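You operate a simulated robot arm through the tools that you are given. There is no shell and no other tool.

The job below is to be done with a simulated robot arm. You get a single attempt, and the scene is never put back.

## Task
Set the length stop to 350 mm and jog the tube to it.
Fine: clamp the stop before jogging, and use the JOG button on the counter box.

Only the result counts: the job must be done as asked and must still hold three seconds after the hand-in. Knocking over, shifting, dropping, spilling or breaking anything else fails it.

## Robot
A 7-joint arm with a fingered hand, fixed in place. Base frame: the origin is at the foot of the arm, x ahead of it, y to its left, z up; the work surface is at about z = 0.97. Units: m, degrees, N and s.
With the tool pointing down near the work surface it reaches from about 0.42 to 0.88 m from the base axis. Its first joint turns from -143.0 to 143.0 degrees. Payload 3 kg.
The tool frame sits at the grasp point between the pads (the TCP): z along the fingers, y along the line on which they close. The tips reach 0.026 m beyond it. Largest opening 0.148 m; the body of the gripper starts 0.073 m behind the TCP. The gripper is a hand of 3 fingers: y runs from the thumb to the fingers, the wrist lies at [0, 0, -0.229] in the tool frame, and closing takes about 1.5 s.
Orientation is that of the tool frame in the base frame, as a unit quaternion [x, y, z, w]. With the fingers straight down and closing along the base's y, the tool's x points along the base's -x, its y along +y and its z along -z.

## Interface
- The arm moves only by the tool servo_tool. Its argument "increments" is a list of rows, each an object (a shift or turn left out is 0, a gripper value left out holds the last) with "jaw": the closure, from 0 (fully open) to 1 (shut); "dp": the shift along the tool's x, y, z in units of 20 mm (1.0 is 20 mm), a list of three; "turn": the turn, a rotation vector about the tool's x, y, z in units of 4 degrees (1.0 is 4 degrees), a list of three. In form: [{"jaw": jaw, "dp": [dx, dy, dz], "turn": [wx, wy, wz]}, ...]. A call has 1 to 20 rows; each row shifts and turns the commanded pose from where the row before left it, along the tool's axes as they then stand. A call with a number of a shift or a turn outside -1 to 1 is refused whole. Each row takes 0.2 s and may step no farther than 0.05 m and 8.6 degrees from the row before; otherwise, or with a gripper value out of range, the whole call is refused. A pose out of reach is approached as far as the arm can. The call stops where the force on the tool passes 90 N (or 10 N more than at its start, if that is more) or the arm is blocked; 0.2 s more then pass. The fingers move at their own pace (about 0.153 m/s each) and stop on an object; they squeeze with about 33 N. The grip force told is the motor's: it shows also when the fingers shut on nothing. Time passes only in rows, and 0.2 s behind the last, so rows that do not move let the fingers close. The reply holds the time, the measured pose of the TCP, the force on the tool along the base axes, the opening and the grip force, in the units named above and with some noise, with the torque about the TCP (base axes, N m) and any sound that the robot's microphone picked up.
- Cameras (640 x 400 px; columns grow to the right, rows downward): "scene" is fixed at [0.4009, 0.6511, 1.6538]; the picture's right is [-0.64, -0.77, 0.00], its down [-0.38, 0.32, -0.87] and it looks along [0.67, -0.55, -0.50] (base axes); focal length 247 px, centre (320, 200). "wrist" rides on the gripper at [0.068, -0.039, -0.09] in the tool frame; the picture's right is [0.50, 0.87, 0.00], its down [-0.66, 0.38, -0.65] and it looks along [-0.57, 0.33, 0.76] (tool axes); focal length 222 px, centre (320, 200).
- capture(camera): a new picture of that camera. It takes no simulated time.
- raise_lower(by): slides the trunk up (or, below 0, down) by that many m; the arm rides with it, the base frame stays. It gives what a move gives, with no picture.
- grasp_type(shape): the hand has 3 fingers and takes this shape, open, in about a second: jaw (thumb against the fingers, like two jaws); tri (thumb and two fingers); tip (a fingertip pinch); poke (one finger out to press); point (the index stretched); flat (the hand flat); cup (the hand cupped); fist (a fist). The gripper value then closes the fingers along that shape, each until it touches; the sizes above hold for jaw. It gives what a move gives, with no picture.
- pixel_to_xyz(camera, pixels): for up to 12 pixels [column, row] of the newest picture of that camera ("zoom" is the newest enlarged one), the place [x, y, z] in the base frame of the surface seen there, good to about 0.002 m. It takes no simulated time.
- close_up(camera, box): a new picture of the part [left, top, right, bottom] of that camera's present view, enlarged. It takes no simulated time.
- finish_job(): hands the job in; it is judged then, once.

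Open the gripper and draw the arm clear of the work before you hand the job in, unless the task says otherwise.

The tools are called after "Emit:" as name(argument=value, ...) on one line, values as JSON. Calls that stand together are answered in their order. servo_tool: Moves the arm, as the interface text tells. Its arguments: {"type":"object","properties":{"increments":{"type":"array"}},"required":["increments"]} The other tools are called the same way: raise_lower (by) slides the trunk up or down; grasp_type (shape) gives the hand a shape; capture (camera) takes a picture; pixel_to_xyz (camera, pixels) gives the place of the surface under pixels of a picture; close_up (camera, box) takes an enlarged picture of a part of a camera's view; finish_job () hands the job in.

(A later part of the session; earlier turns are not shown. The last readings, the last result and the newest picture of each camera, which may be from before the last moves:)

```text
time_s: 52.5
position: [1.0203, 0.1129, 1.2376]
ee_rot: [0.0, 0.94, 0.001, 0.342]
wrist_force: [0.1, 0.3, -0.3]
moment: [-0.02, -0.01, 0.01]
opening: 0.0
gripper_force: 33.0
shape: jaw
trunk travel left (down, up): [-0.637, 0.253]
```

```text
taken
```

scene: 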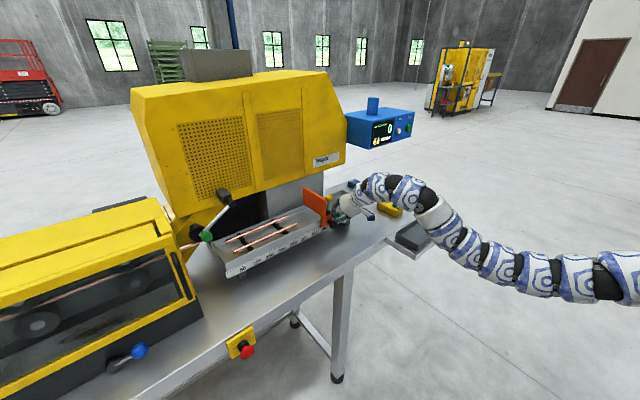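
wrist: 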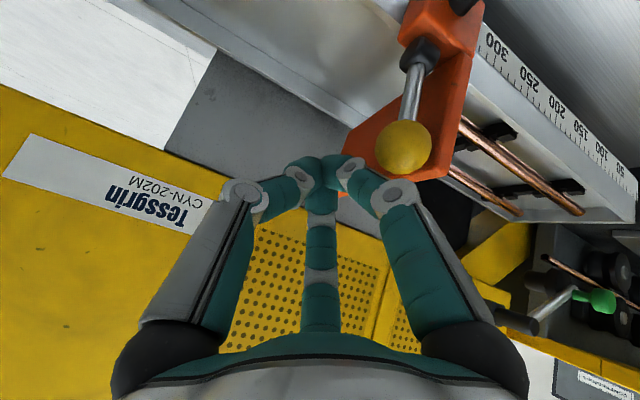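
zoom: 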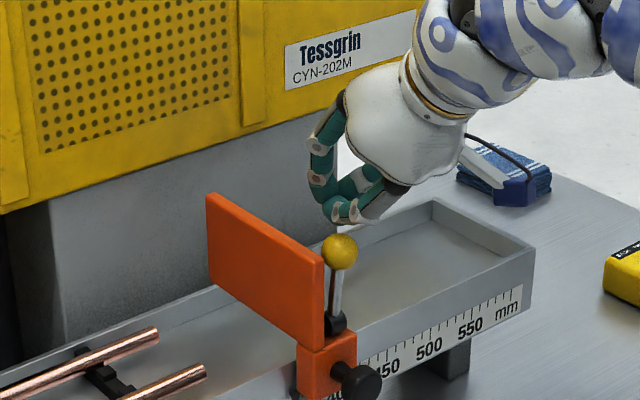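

There's no contact yet. The ball is offset to +y relative to the hand, and an off-centre push could shift the unclamped stop, so I'll centre the hand 17 mm further in +y, still above the plate top.

Emit:
servo_tool(increments=[{"dp": [0, 0.3, 0]}, {"dp": [0, 0.3, 0]}, {"dp": [0, 0.25, 0]}, {}])

Emit:
close_up(camera="scene", box=[280, 150, 360, 230])

Emit:
capture(camera="wrist")

```text
time_s: 53.5
position: [1.0197, 0.1305, 1.2381]
ee_rot: [0.001, 0.94, 0.0, 0.342]
wrist_force: [0.4, -0.7, -0.3]
moment: [-0.01, 0.03, 0.01]
opening: 0.0
gripper_force: 32.9
shape: jaw
trunk travel left (down, up): [-0.637, 0.253]
```

```text
5.00 times, centred on (320, 190) of scene
```

zoom: 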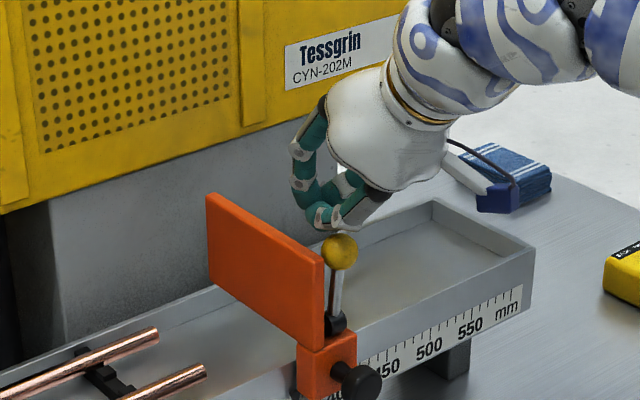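

```text
taken
```

wrist: 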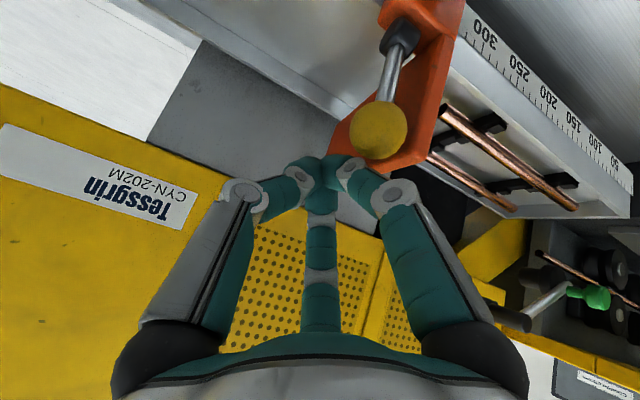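

Now aligned, with the ball just below and in front of the lower finger. I'll draw back and slightly down in 5 mm steps to swing the lever toward -x.

Emit:
servo_tool(increments=[{"dp": [0.24, 0, -0.04]}, {"dp": [0.24, 0, -0.04]}, {"dp": [0.24, 0, -0.04]}, {"dp": [0.24, 0, -0.04]}, {}])

Emit:
close_up(camera="scene", box=[280, 150, 360, 230])

Emit:
capture(camera="wrist")

```text
time_s: 54.7
position: [1.0033, 0.1298, 1.2298]
ee_rot: [0.0, 0.94, 0.0, 0.342]
wrist_force: [0.0, 0.6, 1.0]
moment: [-0.01, 0.04, 0.01]
opening: 0.0002
gripper_force: 33.9
shape: jaw
trunk travel left (down, up): [-0.637, 0.253]
```

```text
5.00 times, centred on (320, 190) of scene
```

zoom: 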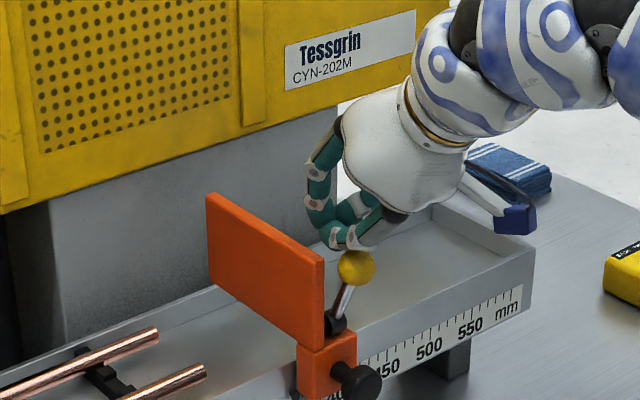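

```text
taken
```

wrist: 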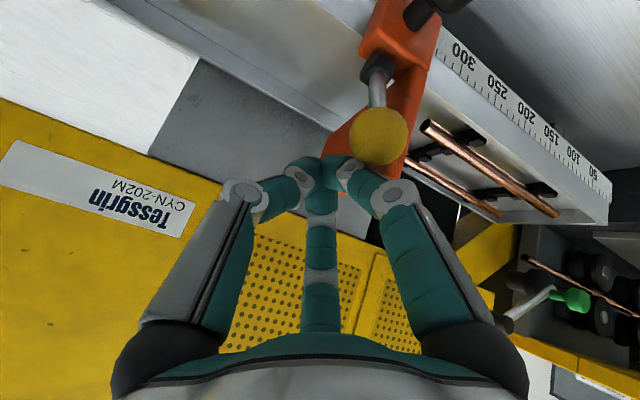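

The lever is now tipped to about 70° and the plate has not visibly moved. I'll continue along the arc.

Emit:
servo_tool(increments=[{"dp": [0.25, 0, -0.03]}, {"dp": [0.25, 0, -0.03]}, {"dp": [0.25, 0, 0]}, {"dp": [0.25, 0, 0]}, {"dp": [0.25, 0, 0]}, {}])

Emit:
close_up(camera="scene", box=[280, 150, 360, 230])

Emit:
capture(camera="wrist")

```text
time_s: 56.1
position: [0.9833, 0.1309, 1.2142]
ee_rot: [0.0, 0.94, 0.0, 0.342]
wrist_force: [-0.2, -0.7, -0.1]
moment: [-0.03, 0.01, 0.02]
opening: 0.0001
gripper_force: 32.3
shape: jaw
trunk travel left (down, up): [-0.637, 0.253]
```

```text
5.00 times, centred on (320, 190) of scene
```

zoom: 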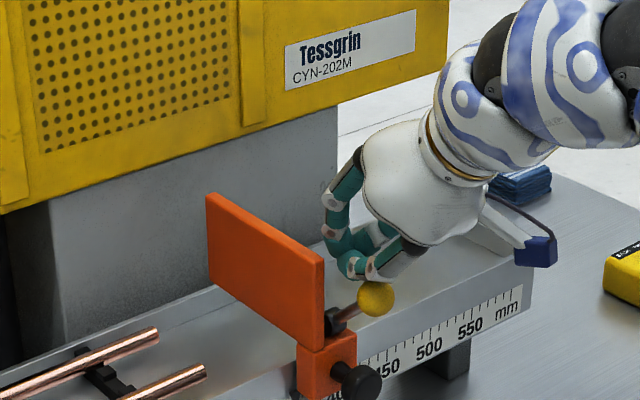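

```text
taken
```

wrist: 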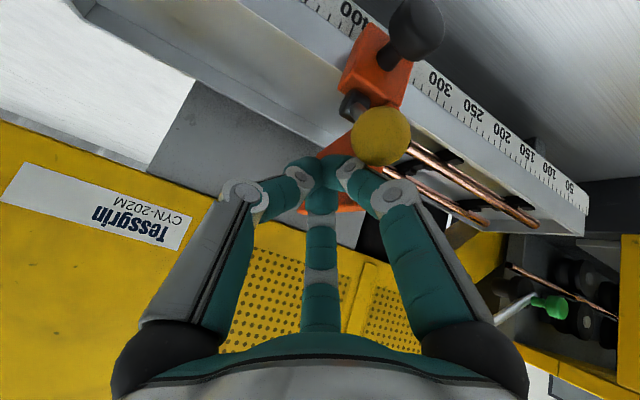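

The lever is at about 45° with no side force. I'll keep pushing down along the arc toward its original 20° position.

Emit:
servo_tool(increments=[{"dp": [0.234, 0, 0.084]}, {"dp": [0.234, 0, 0.084]}, {"dp": [0.234, 0, 0.084]}, {"dp": [0.234, 0, 0.084]}, {}])

Emit:
close_up(camera="scene", box=[280, 150, 360, 230])

Emit:
pixel_to_xyz(camera="zoom", pixels=[[220, 220], [240, 250], [260, 270], [280, 280], [300, 290], [230, 260], [250, 230], [290, 260]])

```text
time_s: 57.3
position: [0.9723, 0.1289, 1.1951]
ee_rot: [0.0, 0.94, 0.0, 0.342]
wrist_force: [0.0, 1.0, -0.4]
moment: [-0.02, 0.01, 0.01]
opening: 0.0
gripper_force: 32.7
shape: jaw
trunk travel left (down, up): [-0.637, 0.253]
```

```text
5.00 times, centred on (320, 190) of scene
```

zoom: 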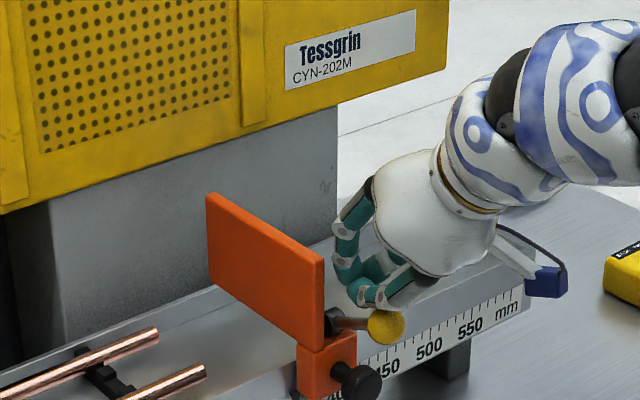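

```text
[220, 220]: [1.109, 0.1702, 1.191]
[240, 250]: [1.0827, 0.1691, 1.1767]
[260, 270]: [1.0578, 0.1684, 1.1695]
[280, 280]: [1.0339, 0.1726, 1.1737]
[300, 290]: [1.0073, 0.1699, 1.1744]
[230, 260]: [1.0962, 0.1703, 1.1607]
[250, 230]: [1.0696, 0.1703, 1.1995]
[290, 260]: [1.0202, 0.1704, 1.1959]
```

The face is still at y≈0.170 and the lever is near 25°. I'll press on until there's a firm reaction.

Emit:
servo_tool(increments=[{"dp": [0.2, 0, 0.1]}, {"dp": [0.2, 0, 0.1]}, {"dp": [0.2, 0, 0.1]}, {}])

Emit:
close_up(camera="scene", box=[300, 180, 360, 230])

Emit:
capture(camera="wrist")

```text
time_s: 58.3
position: [0.9673, 0.1271, 1.1864]
ee_rot: [0.001, 0.939, 0.0, 0.344]
wrist_force: [8.5, 1.3, 27.1]
moment: [0.34, 0.29, -0.13]
opening: 0.0
gripper_force: 32.9
shape: jaw
trunk travel left (down, up): [-0.637, 0.253]
```

```text
8.00 times, centred on (330, 205) of scene
```

zoom: 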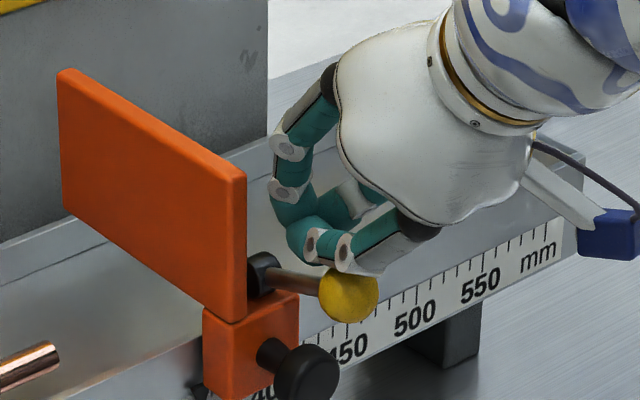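

```text
taken
```

wrist: 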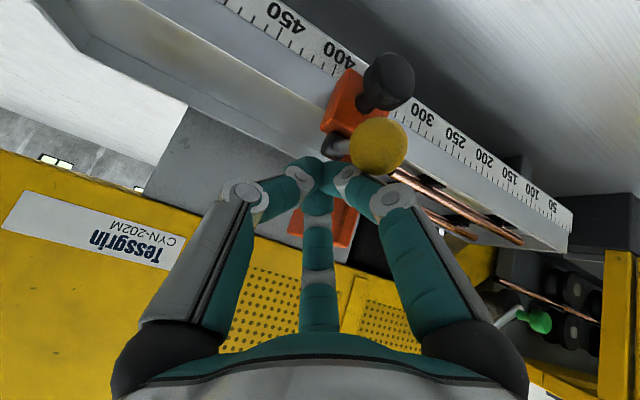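

A firm 28 N reaction, square to the lever at 20°, means it's fully down. I'll back the hand off and compare the ball and face positions with the starting ones.

Emit:
servo_tool(increments=[{"dp": [-0.3, 0, -0.15]}, {"dp": [-0.5, -0.3, -0.5]}, {"dp": [-0.3, -0.5, -0.8]}, {"dp": [0, -0.8, -0.9]}, {"dp": [0, -0.8, -0.9]}, {"dp": [0, -0.8, -0.9]}, {}])

Emit:
capture(camera="wrist")

Emit:
close_up(camera="scene", box=[290, 175, 350, 225])

```text
time_s: 59.9
position: [0.9337, 0.0672, 1.2611]
ee_rot: [-0.001, 0.94, 0.0, 0.342]
wrist_force: [-1.0, 0.7, -0.7]
moment: [-0.01, -0.01, 0.02]
opening: 0.0003
gripper_force: 33.5
shape: jaw
trunk travel left (down, up): [-0.637, 0.253]
```

```text
taken
```

wrist: 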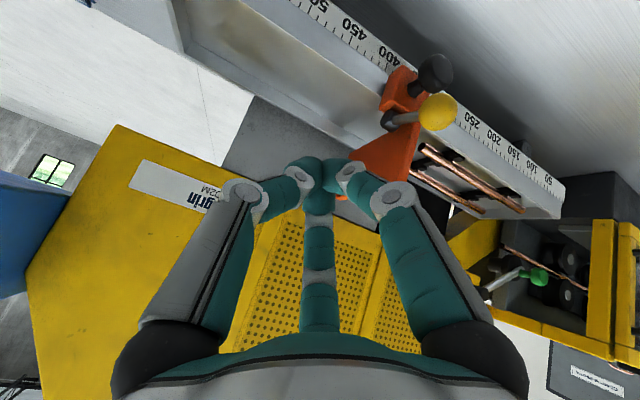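

```text
8.00 times, centred on (320, 200) of scene
```

zoom: 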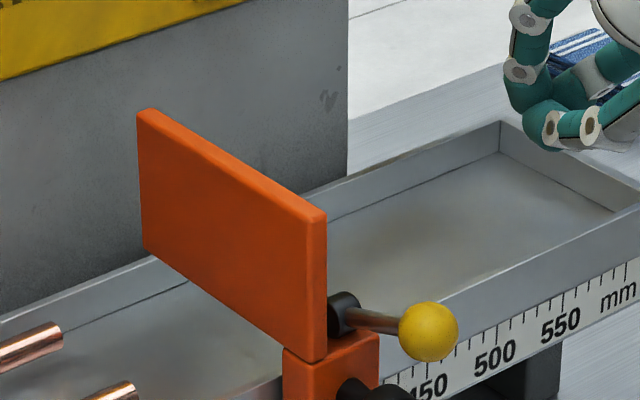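

Now I'll measure the face and ball, with the centre of the ball at zoom (429,331).

Emit:
pixel_to_xyz(camera="zoom", pixels=[[150, 140], [160, 200], [180, 240], [190, 180], [210, 220], [220, 260], [240, 210], [250, 290], [270, 250], [290, 320], [300, 260], [429, 331]])

Emit:
pixel_to_xyz(camera="zoom", pixels=[[150, 140], [160, 200], [180, 240], [190, 180], [210, 220], [220, 260], [240, 210], [250, 290], [270, 250], [290, 320], [300, 260], [429, 331]])

Emit:
close_up(camera="scene", box=[312, 220, 328, 230])

```text
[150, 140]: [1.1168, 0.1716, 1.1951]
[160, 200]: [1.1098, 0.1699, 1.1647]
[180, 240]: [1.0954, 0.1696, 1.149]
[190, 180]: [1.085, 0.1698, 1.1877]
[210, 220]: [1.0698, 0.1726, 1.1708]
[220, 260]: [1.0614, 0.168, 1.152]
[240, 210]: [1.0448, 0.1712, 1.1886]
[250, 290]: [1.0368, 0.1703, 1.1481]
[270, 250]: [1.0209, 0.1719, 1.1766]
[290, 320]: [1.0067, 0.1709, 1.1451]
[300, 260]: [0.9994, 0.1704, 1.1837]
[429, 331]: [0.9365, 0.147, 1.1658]
```

```text
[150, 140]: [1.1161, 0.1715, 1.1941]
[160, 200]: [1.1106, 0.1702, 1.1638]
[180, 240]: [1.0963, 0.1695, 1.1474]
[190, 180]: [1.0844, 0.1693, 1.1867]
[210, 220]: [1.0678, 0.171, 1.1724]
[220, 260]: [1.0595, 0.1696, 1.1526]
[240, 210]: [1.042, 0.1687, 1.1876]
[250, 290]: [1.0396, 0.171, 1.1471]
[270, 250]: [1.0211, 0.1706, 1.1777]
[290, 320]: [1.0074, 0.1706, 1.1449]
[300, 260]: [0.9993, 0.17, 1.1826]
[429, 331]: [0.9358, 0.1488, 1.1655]
```

```text
16.00 times, centred on (320, 225) of scene
```

zoom: 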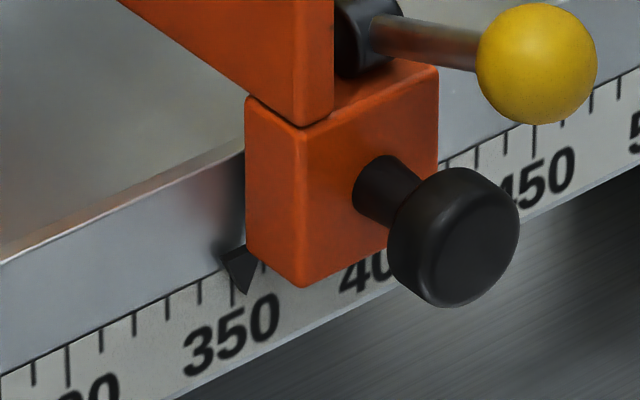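

The ball is back at its starting height (z 1.1656 against 1.1653 before), the face averages y≈0.1704 (≈350.0), and the pointer is at the 350 tick. The stop is clamped. Now I'll lift and travel in free space toward the counter box JOG button.

Emit:
servo_tool(increments=[{"dp": [-0.3, 0, -0.6]}, {"dp": [-0.3, 0, -0.6]}, {"dp": [-0.3, -0.5, -0.6]}, {"dp": [-0.17, -1, -0.16]}, {"dp": [-0.17, -1, -0.16]}, {"dp": [-0.17, -1, -0.16]}, {"dp": [-0.17, -1, -0.16]}, {"dp": [-0.17, -1, -0.16]}, {"dp": [-0.17, -1, -0.16]}, {"dp": [-0.17, -1, -0.16]}, {"dp": [-0.17, -1, -0.16]}, {"dp": [-0.17, -1, -0.16]}, {"dp": [-0.17, -1, -0.16]}, {"dp": [-0.17, -1, -0.16]}, {"dp": [-0.17, -1, -0.16]}, {"dp": [-0.17, -1, -0.16]}, {"dp": [-0.17, -1, -0.16]}, {"dp": [-0.17, -1, -0.16]}, {"dp": [0, -1, 0]}, {}])

Emit:
capture(camera="scene")

Emit:
capture(camera="wrist")

```text
time_s: 64.1
position: [0.9294, -0.2652, 1.3711]
ee_rot: [0.0, 0.94, -0.001, 0.341]
wrist_force: [1.0, -1.1, 0.3]
moment: [-0.01, 0.01, 0.01]
opening: 0.0001
gripper_force: 33.4
shape: jaw
trunk travel left (down, up): [-0.637, 0.253]
```

```text
taken
```

scene: 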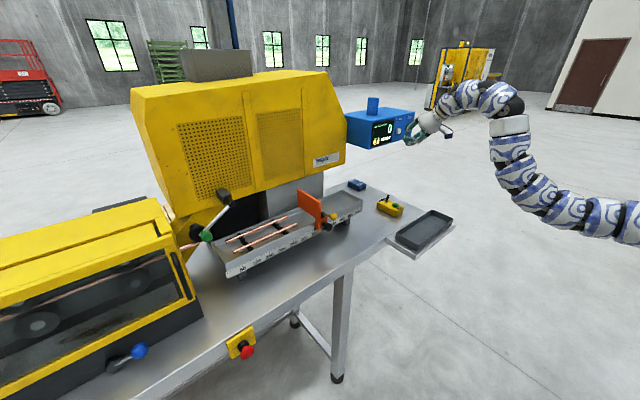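

```text
taken
```

wrist: 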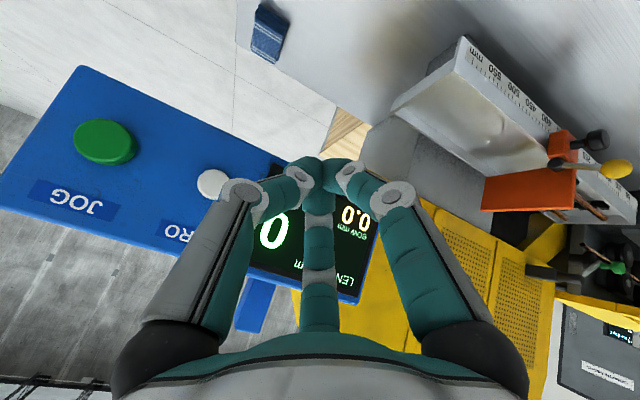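

The JOG button shows at wrist (105,143). I'll measure it and its rim.

Emit:
pixel_to_xyz(camera="wrist", pixels=[[100, 140], [105, 135], [95, 143], [85, 135], [115, 145], [100, 128], [100, 152], [150, 190], [60, 120], [210, 182], [160, 150]])

Emit:
close_up(camera="wrist", box=[40, 90, 240, 215])

```text
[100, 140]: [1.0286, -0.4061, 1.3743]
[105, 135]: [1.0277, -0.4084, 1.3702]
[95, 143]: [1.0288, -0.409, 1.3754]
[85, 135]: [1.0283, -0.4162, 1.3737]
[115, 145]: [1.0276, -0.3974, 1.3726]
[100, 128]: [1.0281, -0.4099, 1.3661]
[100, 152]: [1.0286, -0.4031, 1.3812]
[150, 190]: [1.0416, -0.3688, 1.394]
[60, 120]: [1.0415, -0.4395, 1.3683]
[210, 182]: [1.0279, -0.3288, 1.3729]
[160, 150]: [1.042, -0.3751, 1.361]
```

```text
3.20 times, centred on (140, 152) of wrist
```

zoom: 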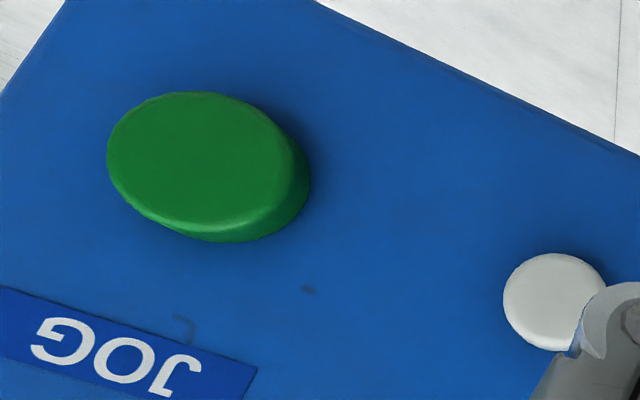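

The JOG face centre is at about (1.0285,-0.406,1.374), standing 13 mm off the panel at x=1.042. I'll shift to y=-0.406 and tilt the tool 40° more, so it points almost straight at the button.

Emit:
servo_tool(increments=[{"dp": [0, -1, 0]}, {"dp": [0, -1, 0]}, {"dp": [0, -1, 0]}, {"dp": [0, -1, 0]}, {"dp": [0, -1, 0]}, {"dp": [0, -1, 0]}, {"dp": [0, -1, 0]}, {"turn": [0, -1, 0]}, {"turn": [0, -1, 0]}, {"turn": [0, -1, 0]}, {"turn": [0, -1, 0]}, {"turn": [0, -1, 0]}, {"turn": [0, -1, 0]}, {"turn": [0, -1, 0]}, {"turn": [0, -1, 0]}, {"turn": [0, -1, 0]}, {"turn": [0, -1, 0]}, {}])

Emit:
capture(camera="wrist")

Emit:
close_up(camera="scene", box=[340, 90, 460, 165])

```text
time_s: 67.9
position: [0.93, -0.4035, 1.3702]
ee_rot: [0.0, 0.766, 0.0, 0.643]
wrist_force: [0.0, 1.3, 0.1]
moment: [-0.01, 0.04, 0.0]
opening: 0.0001
gripper_force: 33.0
shape: jaw
trunk travel left (down, up): [-0.637, 0.253]
```

```text
taken
```

wrist: 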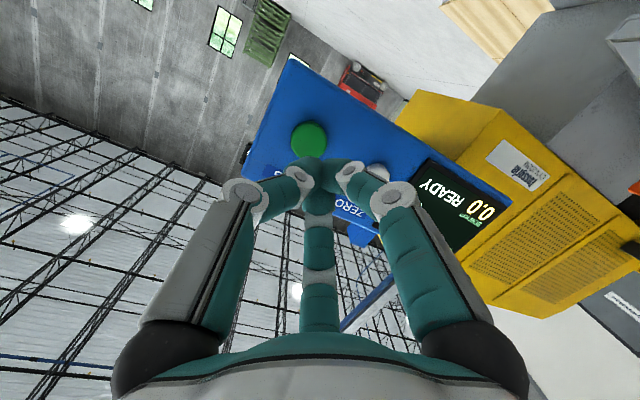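

```text
5.33 times, centred on (400, 128) of scene
```

zoom: 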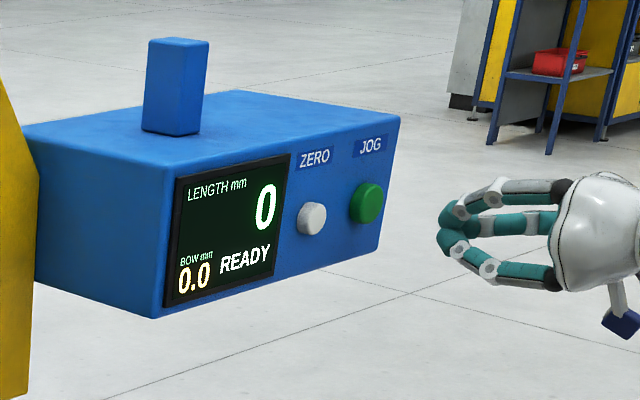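

The hand is pointed at the button. I'll move to about 7 mm short of it.

Emit:
servo_tool(increments=[{"dp": [-0.192, -0.025, 0.626]}, {"dp": [-0.192, -0.025, 0.626]}, {"dp": [-0.192, -0.025, 0.626]}, {"dp": [-0.192, -0.025, 0.626]}, {"dp": [-0.192, -0.025, 0.626]}, {}])

Emit:
capture(camera="wrist")

Emit:
close_up(camera="scene", box=[340, 90, 460, 165])

```text
time_s: 69.3
position: [0.9954, -0.4081, 1.378]
ee_rot: [0.0, 0.766, 0.0, 0.642]
wrist_force: [-0.1, -0.6, 0.2]
moment: [0.0, -0.02, 0.0]
opening: 0.0
gripper_force: 33.4
shape: jaw
trunk travel left (down, up): [-0.637, 0.253]
```

```text
taken
```

wrist: 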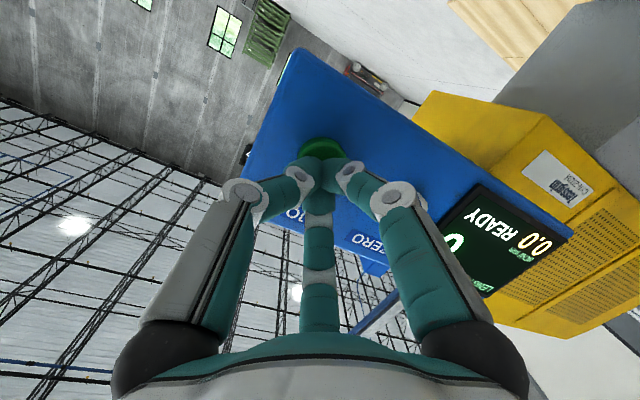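

```text
5.33 times, centred on (400, 128) of scene
```

zoom: 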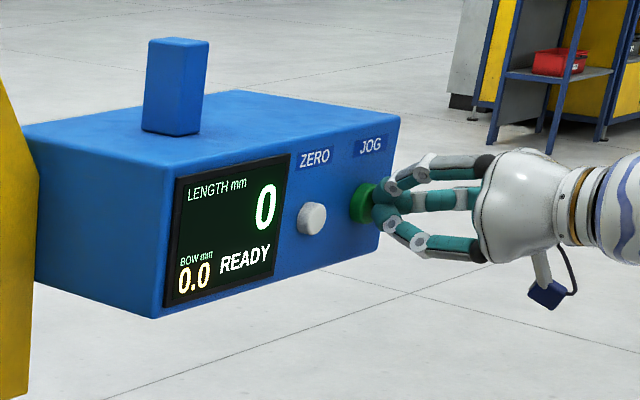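

The display stays visible, and the tip is just in front of the button. I'll advance 8 mm and read the force and the display.

Emit:
servo_tool(increments=[{"dp": [-0.035, 0.05, 0.2]}, {"dp": [-0.035, 0.05, 0.2]}])

Emit:
close_up(camera="scene", box=[340, 90, 460, 165])

```text
time_s: 69.9
position: [1.0029, -0.4061, 1.3793]
ee_rot: [0.001, 0.766, 0.0, 0.643]
wrist_force: [-3.5, 0.1, -1.5]
moment: [-0.01, -0.03, 0.01]
opening: 0.0001
gripper_force: 32.8
shape: jaw
trunk travel left (down, up): [-0.637, 0.253]
heard: click
```

```text
5.33 times, centred on (400, 128) of scene
```

zoom: 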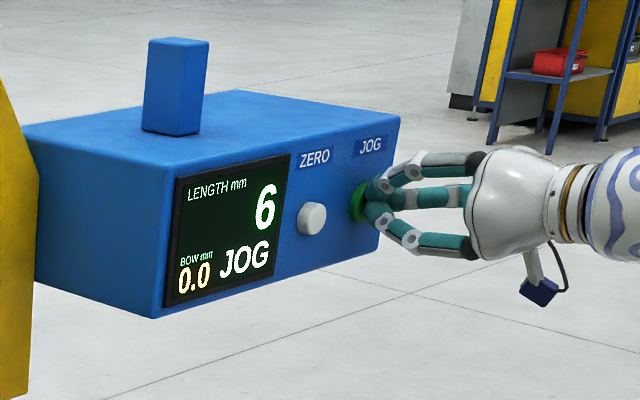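

It clicked; the display reads JOG with length 6. I'll hold for about 1 s to find the feed rate.

Emit:
servo_tool(increments=[{}, {}, {}, {}])

Emit:
close_up(camera="scene", box=[340, 90, 460, 165])

Emit:
capture(camera="scene")

```text
time_s: 70.9
position: [1.0022, -0.4056, 1.3801]
ee_rot: [0.0, 0.766, 0.0, 0.643]
wrist_force: [-2.6, -0.3, 0.5]
moment: [0.01, -0.04, -0.04]
opening: 0.0001
gripper_force: 33.2
shape: jaw
trunk travel left (down, up): [-0.637, 0.253]
```

```text
5.33 times, centred on (400, 128) of scene
```

zoom: 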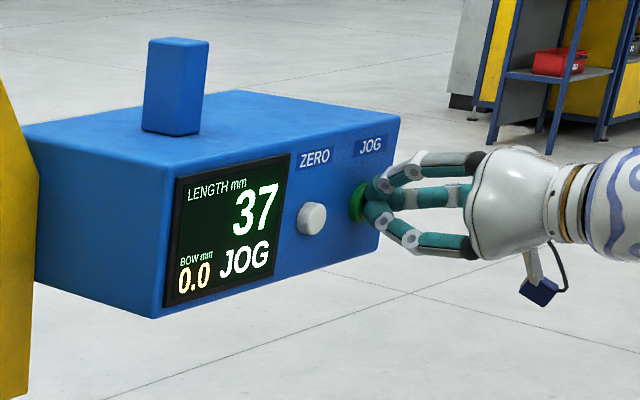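

```text
taken
```

scene: 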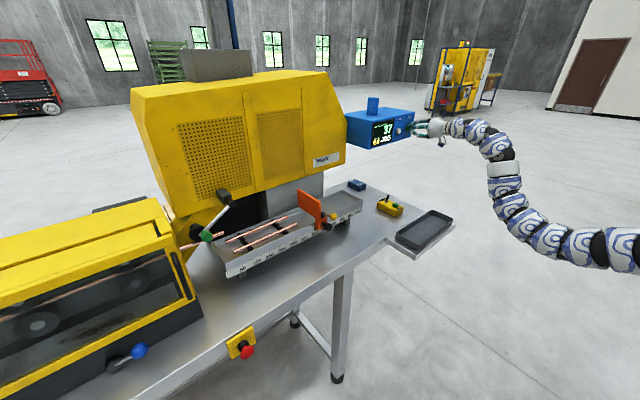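

The feed is about 31 mm/s. I'll hold another 4.2 s and check.

Emit:
servo_tool(increments=[{}, {}, {}, {}, {}, {}, {}, {}, {}, {}, {}, {}, {}, {}, {}, {}, {}, {}, {}, {}])

Emit:
close_up(camera="scene", box=[340, 90, 460, 165])

Emit:
close_up(camera="scene", box=[190, 160, 350, 280])

```text
time_s: 75.1
position: [1.0024, -0.4067, 1.3787]
ee_rot: [0.001, 0.766, -0.001, 0.643]
wrist_force: [-3.0, 0.4, -0.2]
moment: [-0.01, -0.01, -0.02]
opening: 0.0002
gripper_force: 32.6
shape: jaw
trunk travel left (down, up): [-0.637, 0.253]
```

```text
5.33 times, centred on (400, 128) of scene
```

zoom: 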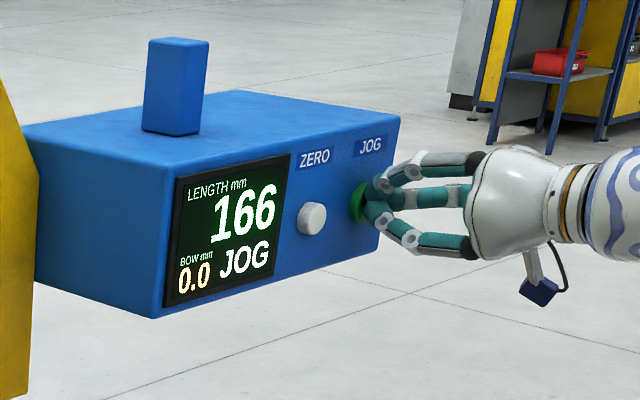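

```text
3.33 times, centred on (270, 220) of scene
```

zoom: 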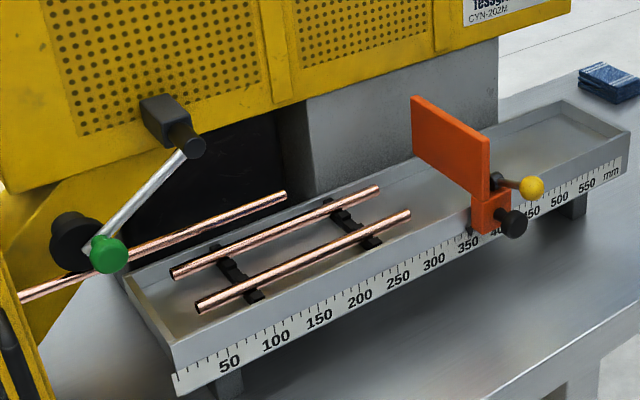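

166 mm at about 30.7 mm/s, bow 0.0, tube straight. I'll hold another 4.2 s, to about 295.

Emit:
servo_tool(increments=[{}, {}, {}, {}, {}, {}, {}, {}, {}, {}, {}, {}, {}, {}, {}, {}, {}, {}, {}, {}])

Emit:
close_up(camera="scene", box=[340, 90, 460, 165])

```text
time_s: 79.3
position: [1.0019, -0.406, 1.3793]
ee_rot: [0.0, 0.766, 0.0, 0.643]
wrist_force: [-3.2, 0.0, -1.3]
moment: [0.04, 0.02, -0.05]
opening: 0.0002
gripper_force: 33.2
shape: jaw
trunk travel left (down, up): [-0.637, 0.253]
```

```text
5.33 times, centred on (400, 128) of scene
```

zoom: 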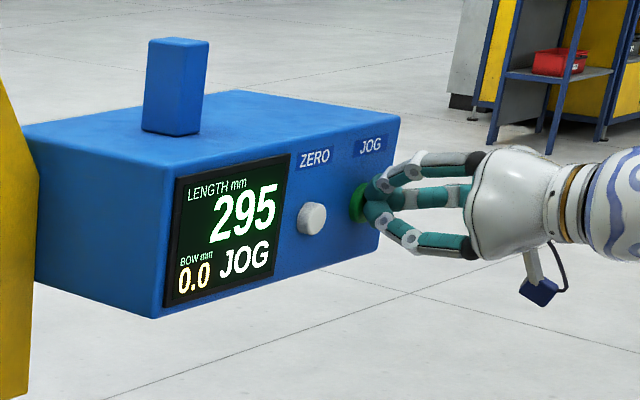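

295 mm. I'll hold 1.2 s more, to about 332.

Emit:
servo_tool(increments=[{}, {}, {}, {}, {}])

Emit:
close_up(camera="scene", box=[340, 90, 460, 165])

Emit:
close_up(camera="scene", box=[260, 170, 340, 230])

```text
time_s: 80.5
position: [1.0028, -0.4059, 1.3783]
ee_rot: [0.0, 0.766, 0.0, 0.643]
wrist_force: [-4.0, 0.6, 0.2]
moment: [-0.01, -0.01, -0.02]
opening: 0.0
gripper_force: 32.9
shape: jaw
trunk travel left (down, up): [-0.637, 0.253]
```

```text
5.33 times, centred on (400, 128) of scene
```

zoom: 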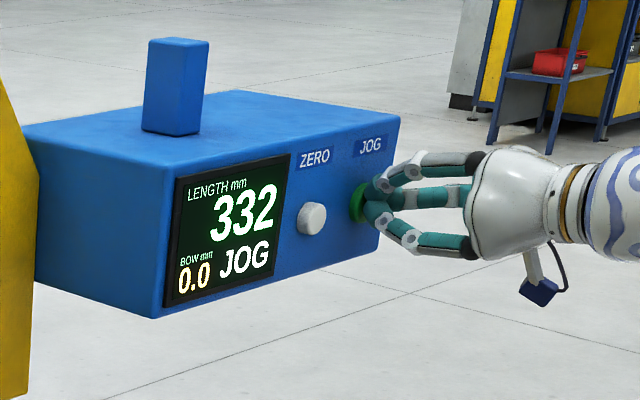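

```text
6.67 times, centred on (300, 200) of scene
```

zoom: 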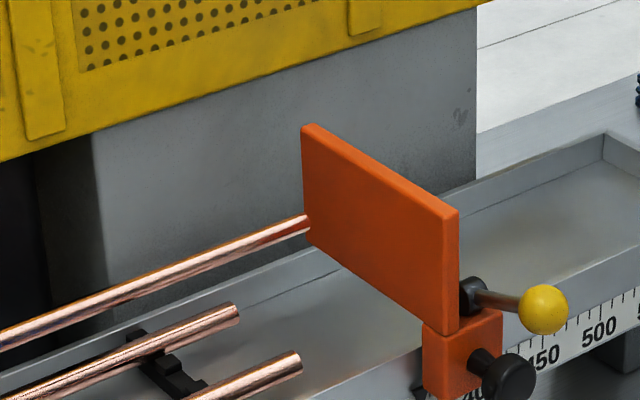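

332 mm, bow 0.0. I'll check the tube end against the plate in 3D.

Emit:
pixel_to_xyz(camera="zoom", pixels=[[304, 223], [295, 228], [280, 235], [240, 253], [150, 290], [330, 200], [330, 240], [312, 150]])

Emit:
close_up(camera="scene", box=[290, 180, 322, 210])

```text
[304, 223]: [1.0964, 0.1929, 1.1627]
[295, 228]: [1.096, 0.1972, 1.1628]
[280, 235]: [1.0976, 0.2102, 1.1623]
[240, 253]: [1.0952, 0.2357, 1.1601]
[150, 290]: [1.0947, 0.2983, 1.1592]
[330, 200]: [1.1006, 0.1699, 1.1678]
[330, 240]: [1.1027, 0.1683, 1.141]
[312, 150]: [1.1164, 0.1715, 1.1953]
```

```text
13.33 times, centred on (306, 195) of scene
```

zoom: 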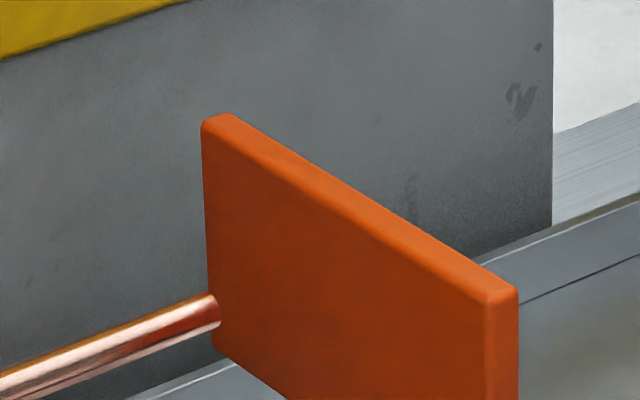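

The tube end is at y≈0.188 and on course to meet the plate. I'll hold one more row and then draw back 8 mm to release the button and read the counter.

Emit:
servo_tool(increments=[{}, {"dp": [0.035, 0, -0.3]}])

Emit:
close_up(camera="scene", box=[340, 90, 460, 165])

```text
time_s: 81.1
position: [0.9973, -0.4059, 1.3803]
ee_rot: [0.0, 0.766, 0.0, 0.643]
wrist_force: [-0.7, 0.0, 0.0]
moment: [0.03, 0.0, -0.01]
opening: 0.0
gripper_force: 32.9
shape: jaw
trunk travel left (down, up): [-0.637, 0.253]
```

```text
5.33 times, centred on (400, 128) of scene
```

zoom: 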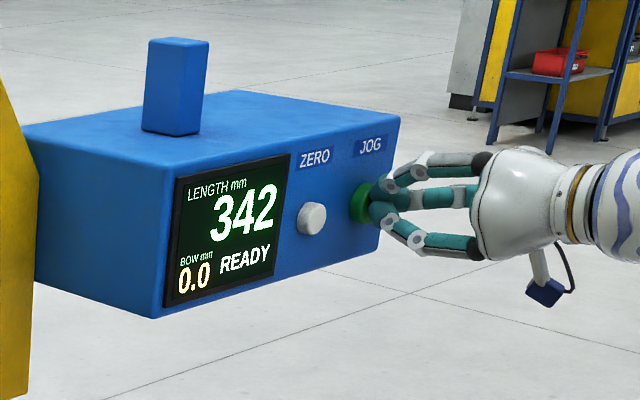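

342 mm and READY, so 8 mm remain. I'll give a short tap: forward 6 mm for one row, then back.

Emit:
servo_tool(increments=[{"dp": [-0.035, 0, 0.3]}, {"dp": [0.035, 0, -0.3]}])

Emit:
close_up(camera="scene", box=[340, 90, 460, 165])

```text
time_s: 81.7
position: [0.9974, -0.4042, 1.3788]
ee_rot: [0.001, 0.766, 0.0, 0.643]
wrist_force: [-0.7, 0.2, 0.2]
moment: [-0.01, 0.0, -0.01]
opening: 0.0
gripper_force: 33.3
shape: jaw
trunk travel left (down, up): [-0.637, 0.253]
heard: click
```

```text
5.33 times, centred on (400, 128) of scene
```

zoom: 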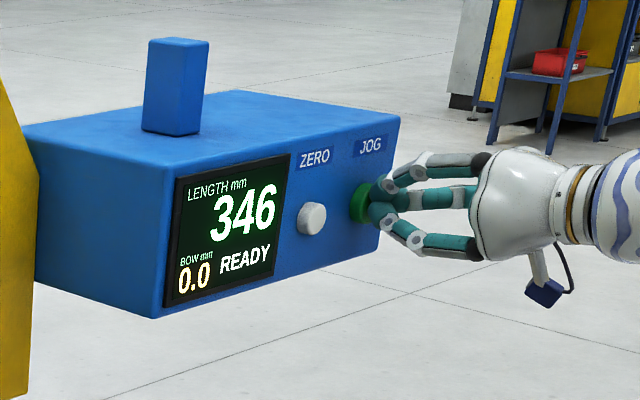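

That tap fed 4 mm, to 346, and one more identical tap should bring it to 350.

Emit:
servo_tool(increments=[{"dp": [-0.035, 0, 0.3]}, {"dp": [0.035, 0, -0.3]}])

Emit:
close_up(camera="scene", box=[340, 90, 460, 165])

Emit:
close_up(camera="scene", box=[290, 180, 322, 210])

```text
time_s: 82.3
position: [0.9967, -0.4046, 1.3797]
ee_rot: [0.001, 0.766, -0.001, 0.643]
wrist_force: [-0.4, -0.5, -0.5]
moment: [-0.03, -0.02, -0.01]
opening: 0.0002
gripper_force: 32.8
shape: jaw
trunk travel left (down, up): [-0.637, 0.253]
heard: click
```

```text
5.33 times, centred on (400, 128) of scene
```

zoom: 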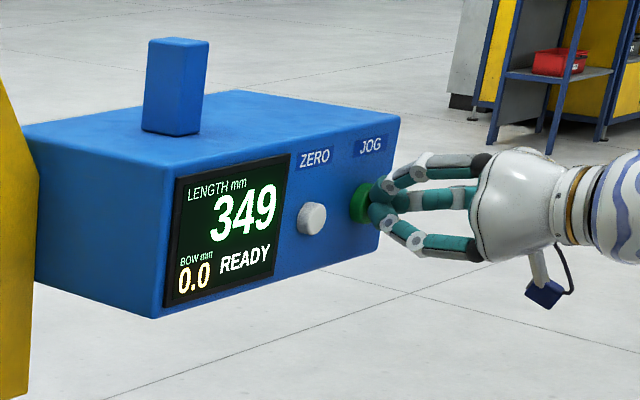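

```text
13.33 times, centred on (306, 195) of scene
```

zoom: 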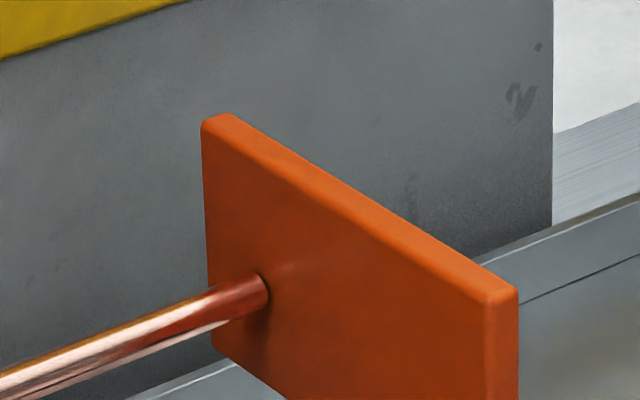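

349 mm with bow 0.0; the tube is at or almost at the plate. I'll try a lighter tap (4.6 mm stroke) to close the last fraction.

Emit:
servo_tool(increments=[{"dp": [-0.03, 0, 0.23]}, {"dp": [0.03, 0, -0.23]}])

Emit:
close_up(camera="scene", box=[340, 90, 460, 165])

```text
time_s: 82.9
position: [0.9977, -0.4045, 1.3778]
ee_rot: [0.001, 0.766, 0.0, 0.643]
wrist_force: [-0.2, 0.0, -0.1]
moment: [-0.01, 0.01, 0.0]
opening: 0.0001
gripper_force: 33.1
shape: jaw
trunk travel left (down, up): [-0.637, 0.253]
```

```text
5.33 times, centred on (400, 128) of scene
```

zoom: 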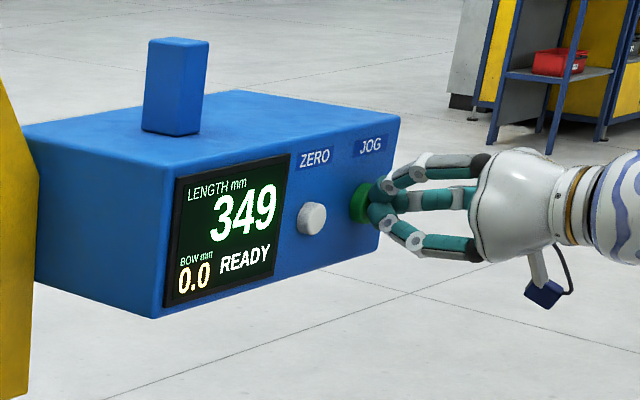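

No click that time. I'll try a 5.2 mm stroke.

Emit:
servo_tool(increments=[{"dp": [-0.03, 0, 0.26]}, {"dp": [0.03, 0, -0.26]}])

Emit:
close_up(camera="scene", box=[340, 90, 460, 165])

```text
time_s: 83.5
position: [0.9978, -0.4021, 1.3794]
ee_rot: [0.001, 0.767, -0.001, 0.642]
wrist_force: [-1.1, -0.7, -0.3]
moment: [0.0, -0.01, 0.0]
opening: 0.0
gripper_force: 33.2
shape: jaw
trunk travel left (down, up): [-0.637, 0.253]
heard: click
```

```text
5.33 times, centred on (400, 128) of scene
```

zoom: 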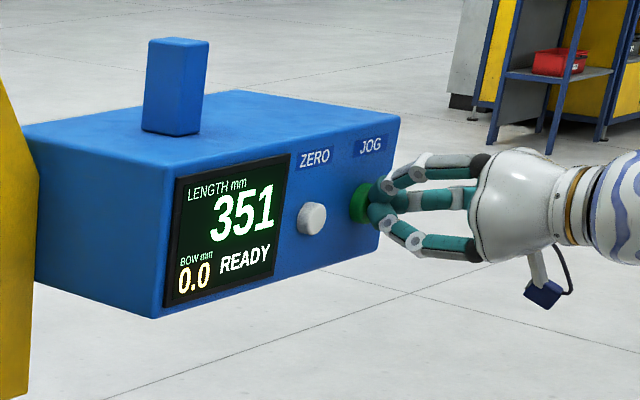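

351 with bow still 0.0. I'll look closely at the tube end and the plate for a gap, and re-measure the face.

Emit:
close_up(camera="scene", box=[296, 193, 312, 203])

Emit:
pixel_to_xyz(camera="zoom", pixels=[[160, 200], [200, 190], [230, 190], [240, 175], [250, 185], [260, 190], [280, 190], [300, 190], [320, 200], [300, 240], [260, 220], [255, 165]])

Emit:
close_up(camera="scene", box=[290, 175, 350, 225])

Emit:
pixel_to_xyz(camera="zoom", pixels=[[150, 140], [210, 160], [230, 180], [190, 170], [230, 250], [220, 260], [240, 210], [250, 290], [270, 250], [290, 320], [300, 260], [280, 230]])

```text
16.00 times, centred on (304, 198) of scene
```

zoom: 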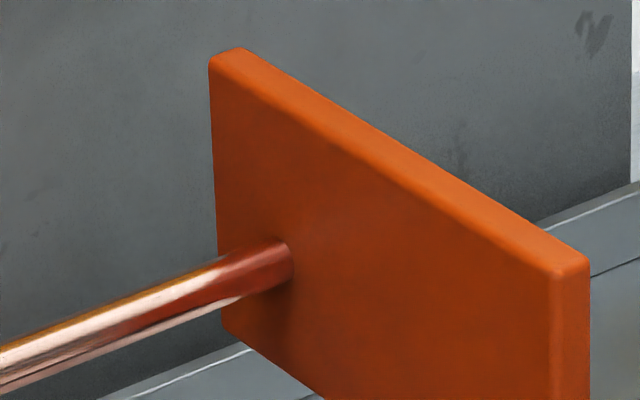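

```text
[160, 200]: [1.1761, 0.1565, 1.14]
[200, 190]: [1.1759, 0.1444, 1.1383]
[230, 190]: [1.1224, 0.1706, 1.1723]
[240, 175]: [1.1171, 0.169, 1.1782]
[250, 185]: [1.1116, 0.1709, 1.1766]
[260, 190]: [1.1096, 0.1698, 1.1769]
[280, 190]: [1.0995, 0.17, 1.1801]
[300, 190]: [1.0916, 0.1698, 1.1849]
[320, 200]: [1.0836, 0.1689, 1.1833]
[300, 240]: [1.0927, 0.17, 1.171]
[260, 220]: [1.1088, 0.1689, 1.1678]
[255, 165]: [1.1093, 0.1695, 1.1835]
```

```text
8.00 times, centred on (320, 200) of scene
```

zoom: 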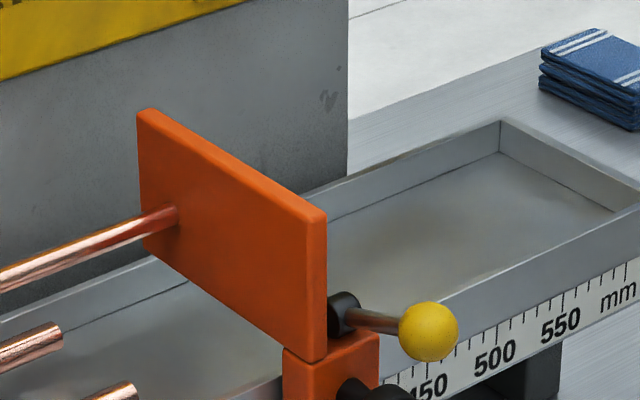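

```text
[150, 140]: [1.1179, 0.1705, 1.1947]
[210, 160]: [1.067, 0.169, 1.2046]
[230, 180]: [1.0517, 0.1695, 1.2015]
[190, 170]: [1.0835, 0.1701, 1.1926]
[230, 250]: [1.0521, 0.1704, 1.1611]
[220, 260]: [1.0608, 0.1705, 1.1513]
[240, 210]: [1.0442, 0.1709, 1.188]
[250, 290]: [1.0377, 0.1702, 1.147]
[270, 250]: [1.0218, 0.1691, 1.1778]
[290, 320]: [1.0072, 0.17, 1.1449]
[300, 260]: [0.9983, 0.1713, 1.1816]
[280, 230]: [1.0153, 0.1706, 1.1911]
```

The face is still at ≈0.170. I'll sample the tube pixels right at its end against the face next to it.

Emit:
close_up(camera="scene", box=[296, 193, 312, 203])

Emit:
pixel_to_xyz(camera="zoom", pixels=[[292, 260], [289, 265], [285, 268], [285, 250], [280, 262], [270, 265], [250, 272], [230, 275], [298, 262], [305, 265], [294, 275], [270, 245]])

Emit:
pixel_to_xyz(camera="zoom", pixels=[[292, 260], [289, 265], [285, 268], [285, 250], [280, 262], [270, 265], [250, 272], [230, 275], [298, 262], [305, 265], [294, 275], [270, 245]])

```text
16.00 times, centred on (304, 198) of scene
```

zoom: 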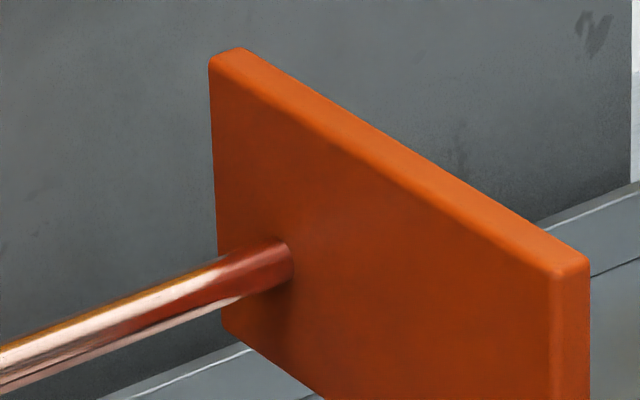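

```text
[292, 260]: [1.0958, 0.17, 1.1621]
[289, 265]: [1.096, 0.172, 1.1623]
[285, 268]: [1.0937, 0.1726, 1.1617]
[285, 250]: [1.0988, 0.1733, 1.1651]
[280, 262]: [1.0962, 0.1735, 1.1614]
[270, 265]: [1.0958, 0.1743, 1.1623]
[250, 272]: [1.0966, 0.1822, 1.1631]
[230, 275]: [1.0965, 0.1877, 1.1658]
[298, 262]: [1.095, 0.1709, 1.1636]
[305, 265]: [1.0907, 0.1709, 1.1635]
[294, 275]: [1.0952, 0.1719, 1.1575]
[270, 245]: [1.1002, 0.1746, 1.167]
```

```text
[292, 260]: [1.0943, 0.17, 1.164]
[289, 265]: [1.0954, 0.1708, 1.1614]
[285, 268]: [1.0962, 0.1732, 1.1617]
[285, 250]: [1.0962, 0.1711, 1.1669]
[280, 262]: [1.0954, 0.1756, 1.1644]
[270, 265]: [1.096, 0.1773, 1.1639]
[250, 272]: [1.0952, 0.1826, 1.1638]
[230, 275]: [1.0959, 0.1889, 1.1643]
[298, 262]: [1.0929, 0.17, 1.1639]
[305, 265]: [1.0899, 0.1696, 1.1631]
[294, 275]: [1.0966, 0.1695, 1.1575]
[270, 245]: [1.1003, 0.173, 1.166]
```

The tube end samples read y≈0.170–0.171, the same as the face, so it's at the stop to within about 1 mm. To see whether any gap remains, I'll look from close by with the wrist camera: back away from the button, tilt back, and travel over.

Emit:
servo_tool(increments=[{"dp": [0, 0, -0.8]}, {"dp": [0, 0, -1]}, {"dp": [0, 0, -1]}, {"dp": [0, 0, -1]}, {"turn": [0, 1, 0]}, {"turn": [0, 1, 0]}, {"turn": [0, 1, 0]}, {"turn": [0, 1, 0]}, {"turn": [0, 1, 0]}, {"turn": [0, 1, 0]}, {"turn": [0, 1, 0]}, {"turn": [0, 1, 0]}, {"turn": [0, 1, 0]}, {"turn": [0, 1, 0]}, {}])

Emit:
servo_tool(increments=[{"dp": [0, 1, 0]}, {"dp": [0, 1, 0]}, {"dp": [0, 1, 0]}, {"dp": [0, 1, 0]}, {"dp": [0, 1, 0]}, {"dp": [0, 1, 0]}, {"dp": [0, 1, 0]}, {"dp": [0, 1, 0]}, {"dp": [0, 1, 0]}, {"dp": [0, 1, 0]}, {"dp": [0, 1, 0]}, {"dp": [0, 1, 0]}, {"dp": [0, 1, 0]}, {"dp": [0, 1, 0]}, {"dp": [0, 1, 0]}, {"dp": [0, 1, 0]}, {"dp": [0, 1, 0]}, {"dp": [0, 1, 0]}, {"dp": [0, 1, 0]}, {"dp": [0, 1, 0]}])

Emit:
close_up(camera="scene", box=[340, 90, 460, 165])

```text
time_s: 86.7
position: [0.9228, -0.405, 1.3904]
ee_rot: [0.001, 0.94, 0.001, 0.341]
wrist_force: [-0.2, -0.1, -0.3]
moment: [0.07, -0.02, 0.04]
opening: 0.0002
gripper_force: 33.5
shape: jaw
trunk travel left (down, up): [-0.637, 0.253]
```

```text
time_s: 90.9
position: [0.9237, -0.0044, 1.3917]
ee_rot: [0.0, 0.94, 0.0, 0.342]
wrist_force: [0.0, -0.8, -0.1]
moment: [0.0, -0.03, 0.01]
opening: 0.0002
gripper_force: 33.1
shape: jaw
trunk travel left (down, up): [-0.637, 0.253]
```

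```text
5.33 times, centred on (400, 128) of scene
```

zoom: 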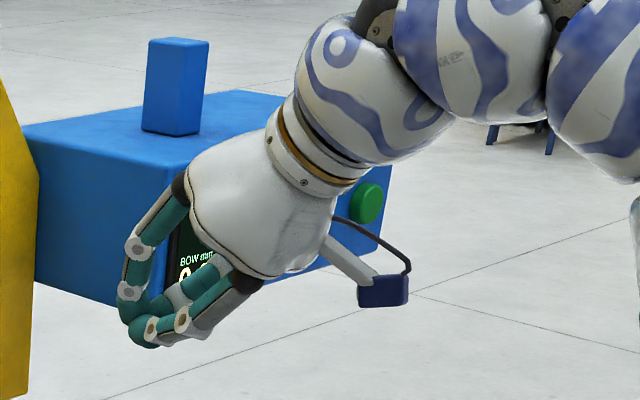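

I'll continue to y≈0.215, then descend so the camera lines up with the plate plane.

Emit:
servo_tool(increments=[{"dp": [0, 1, 0]}, {"dp": [0, 1, 0]}, {"dp": [0, 1, 0]}, {"dp": [0, 1, 0]}, {"dp": [0, 1, 0]}, {"dp": [0, 1, 0]}, {"dp": [0, 1, 0]}, {"dp": [0, 1, 0]}, {"dp": [0, 1, 0]}, {"dp": [0, 1, 0]}, {"dp": [0, 0.9, 0]}, {"dp": [0.8, 0, 0.95]}, {"dp": [0.8, 0, 0.95]}, {"dp": [0.8, 0, 0.95]}, {"dp": [0.8, 0, 0.95]}, {"dp": [0.8, 0, 0.95]}, {}])

Emit:
capture(camera="wrist")

```text
time_s: 94.5
position: [0.9237, 0.213, 1.2684]
ee_rot: [0.0, 0.939, 0.0, 0.343]
wrist_force: [-0.4, -0.8, -0.4]
moment: [0.0, 0.02, -0.03]
opening: 0.0
gripper_force: 33.1
shape: jaw
trunk travel left (down, up): [-0.637, 0.253]
```

```text
taken
```

wrist: 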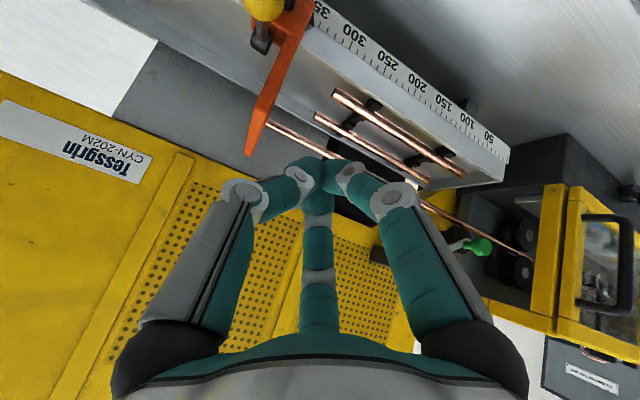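

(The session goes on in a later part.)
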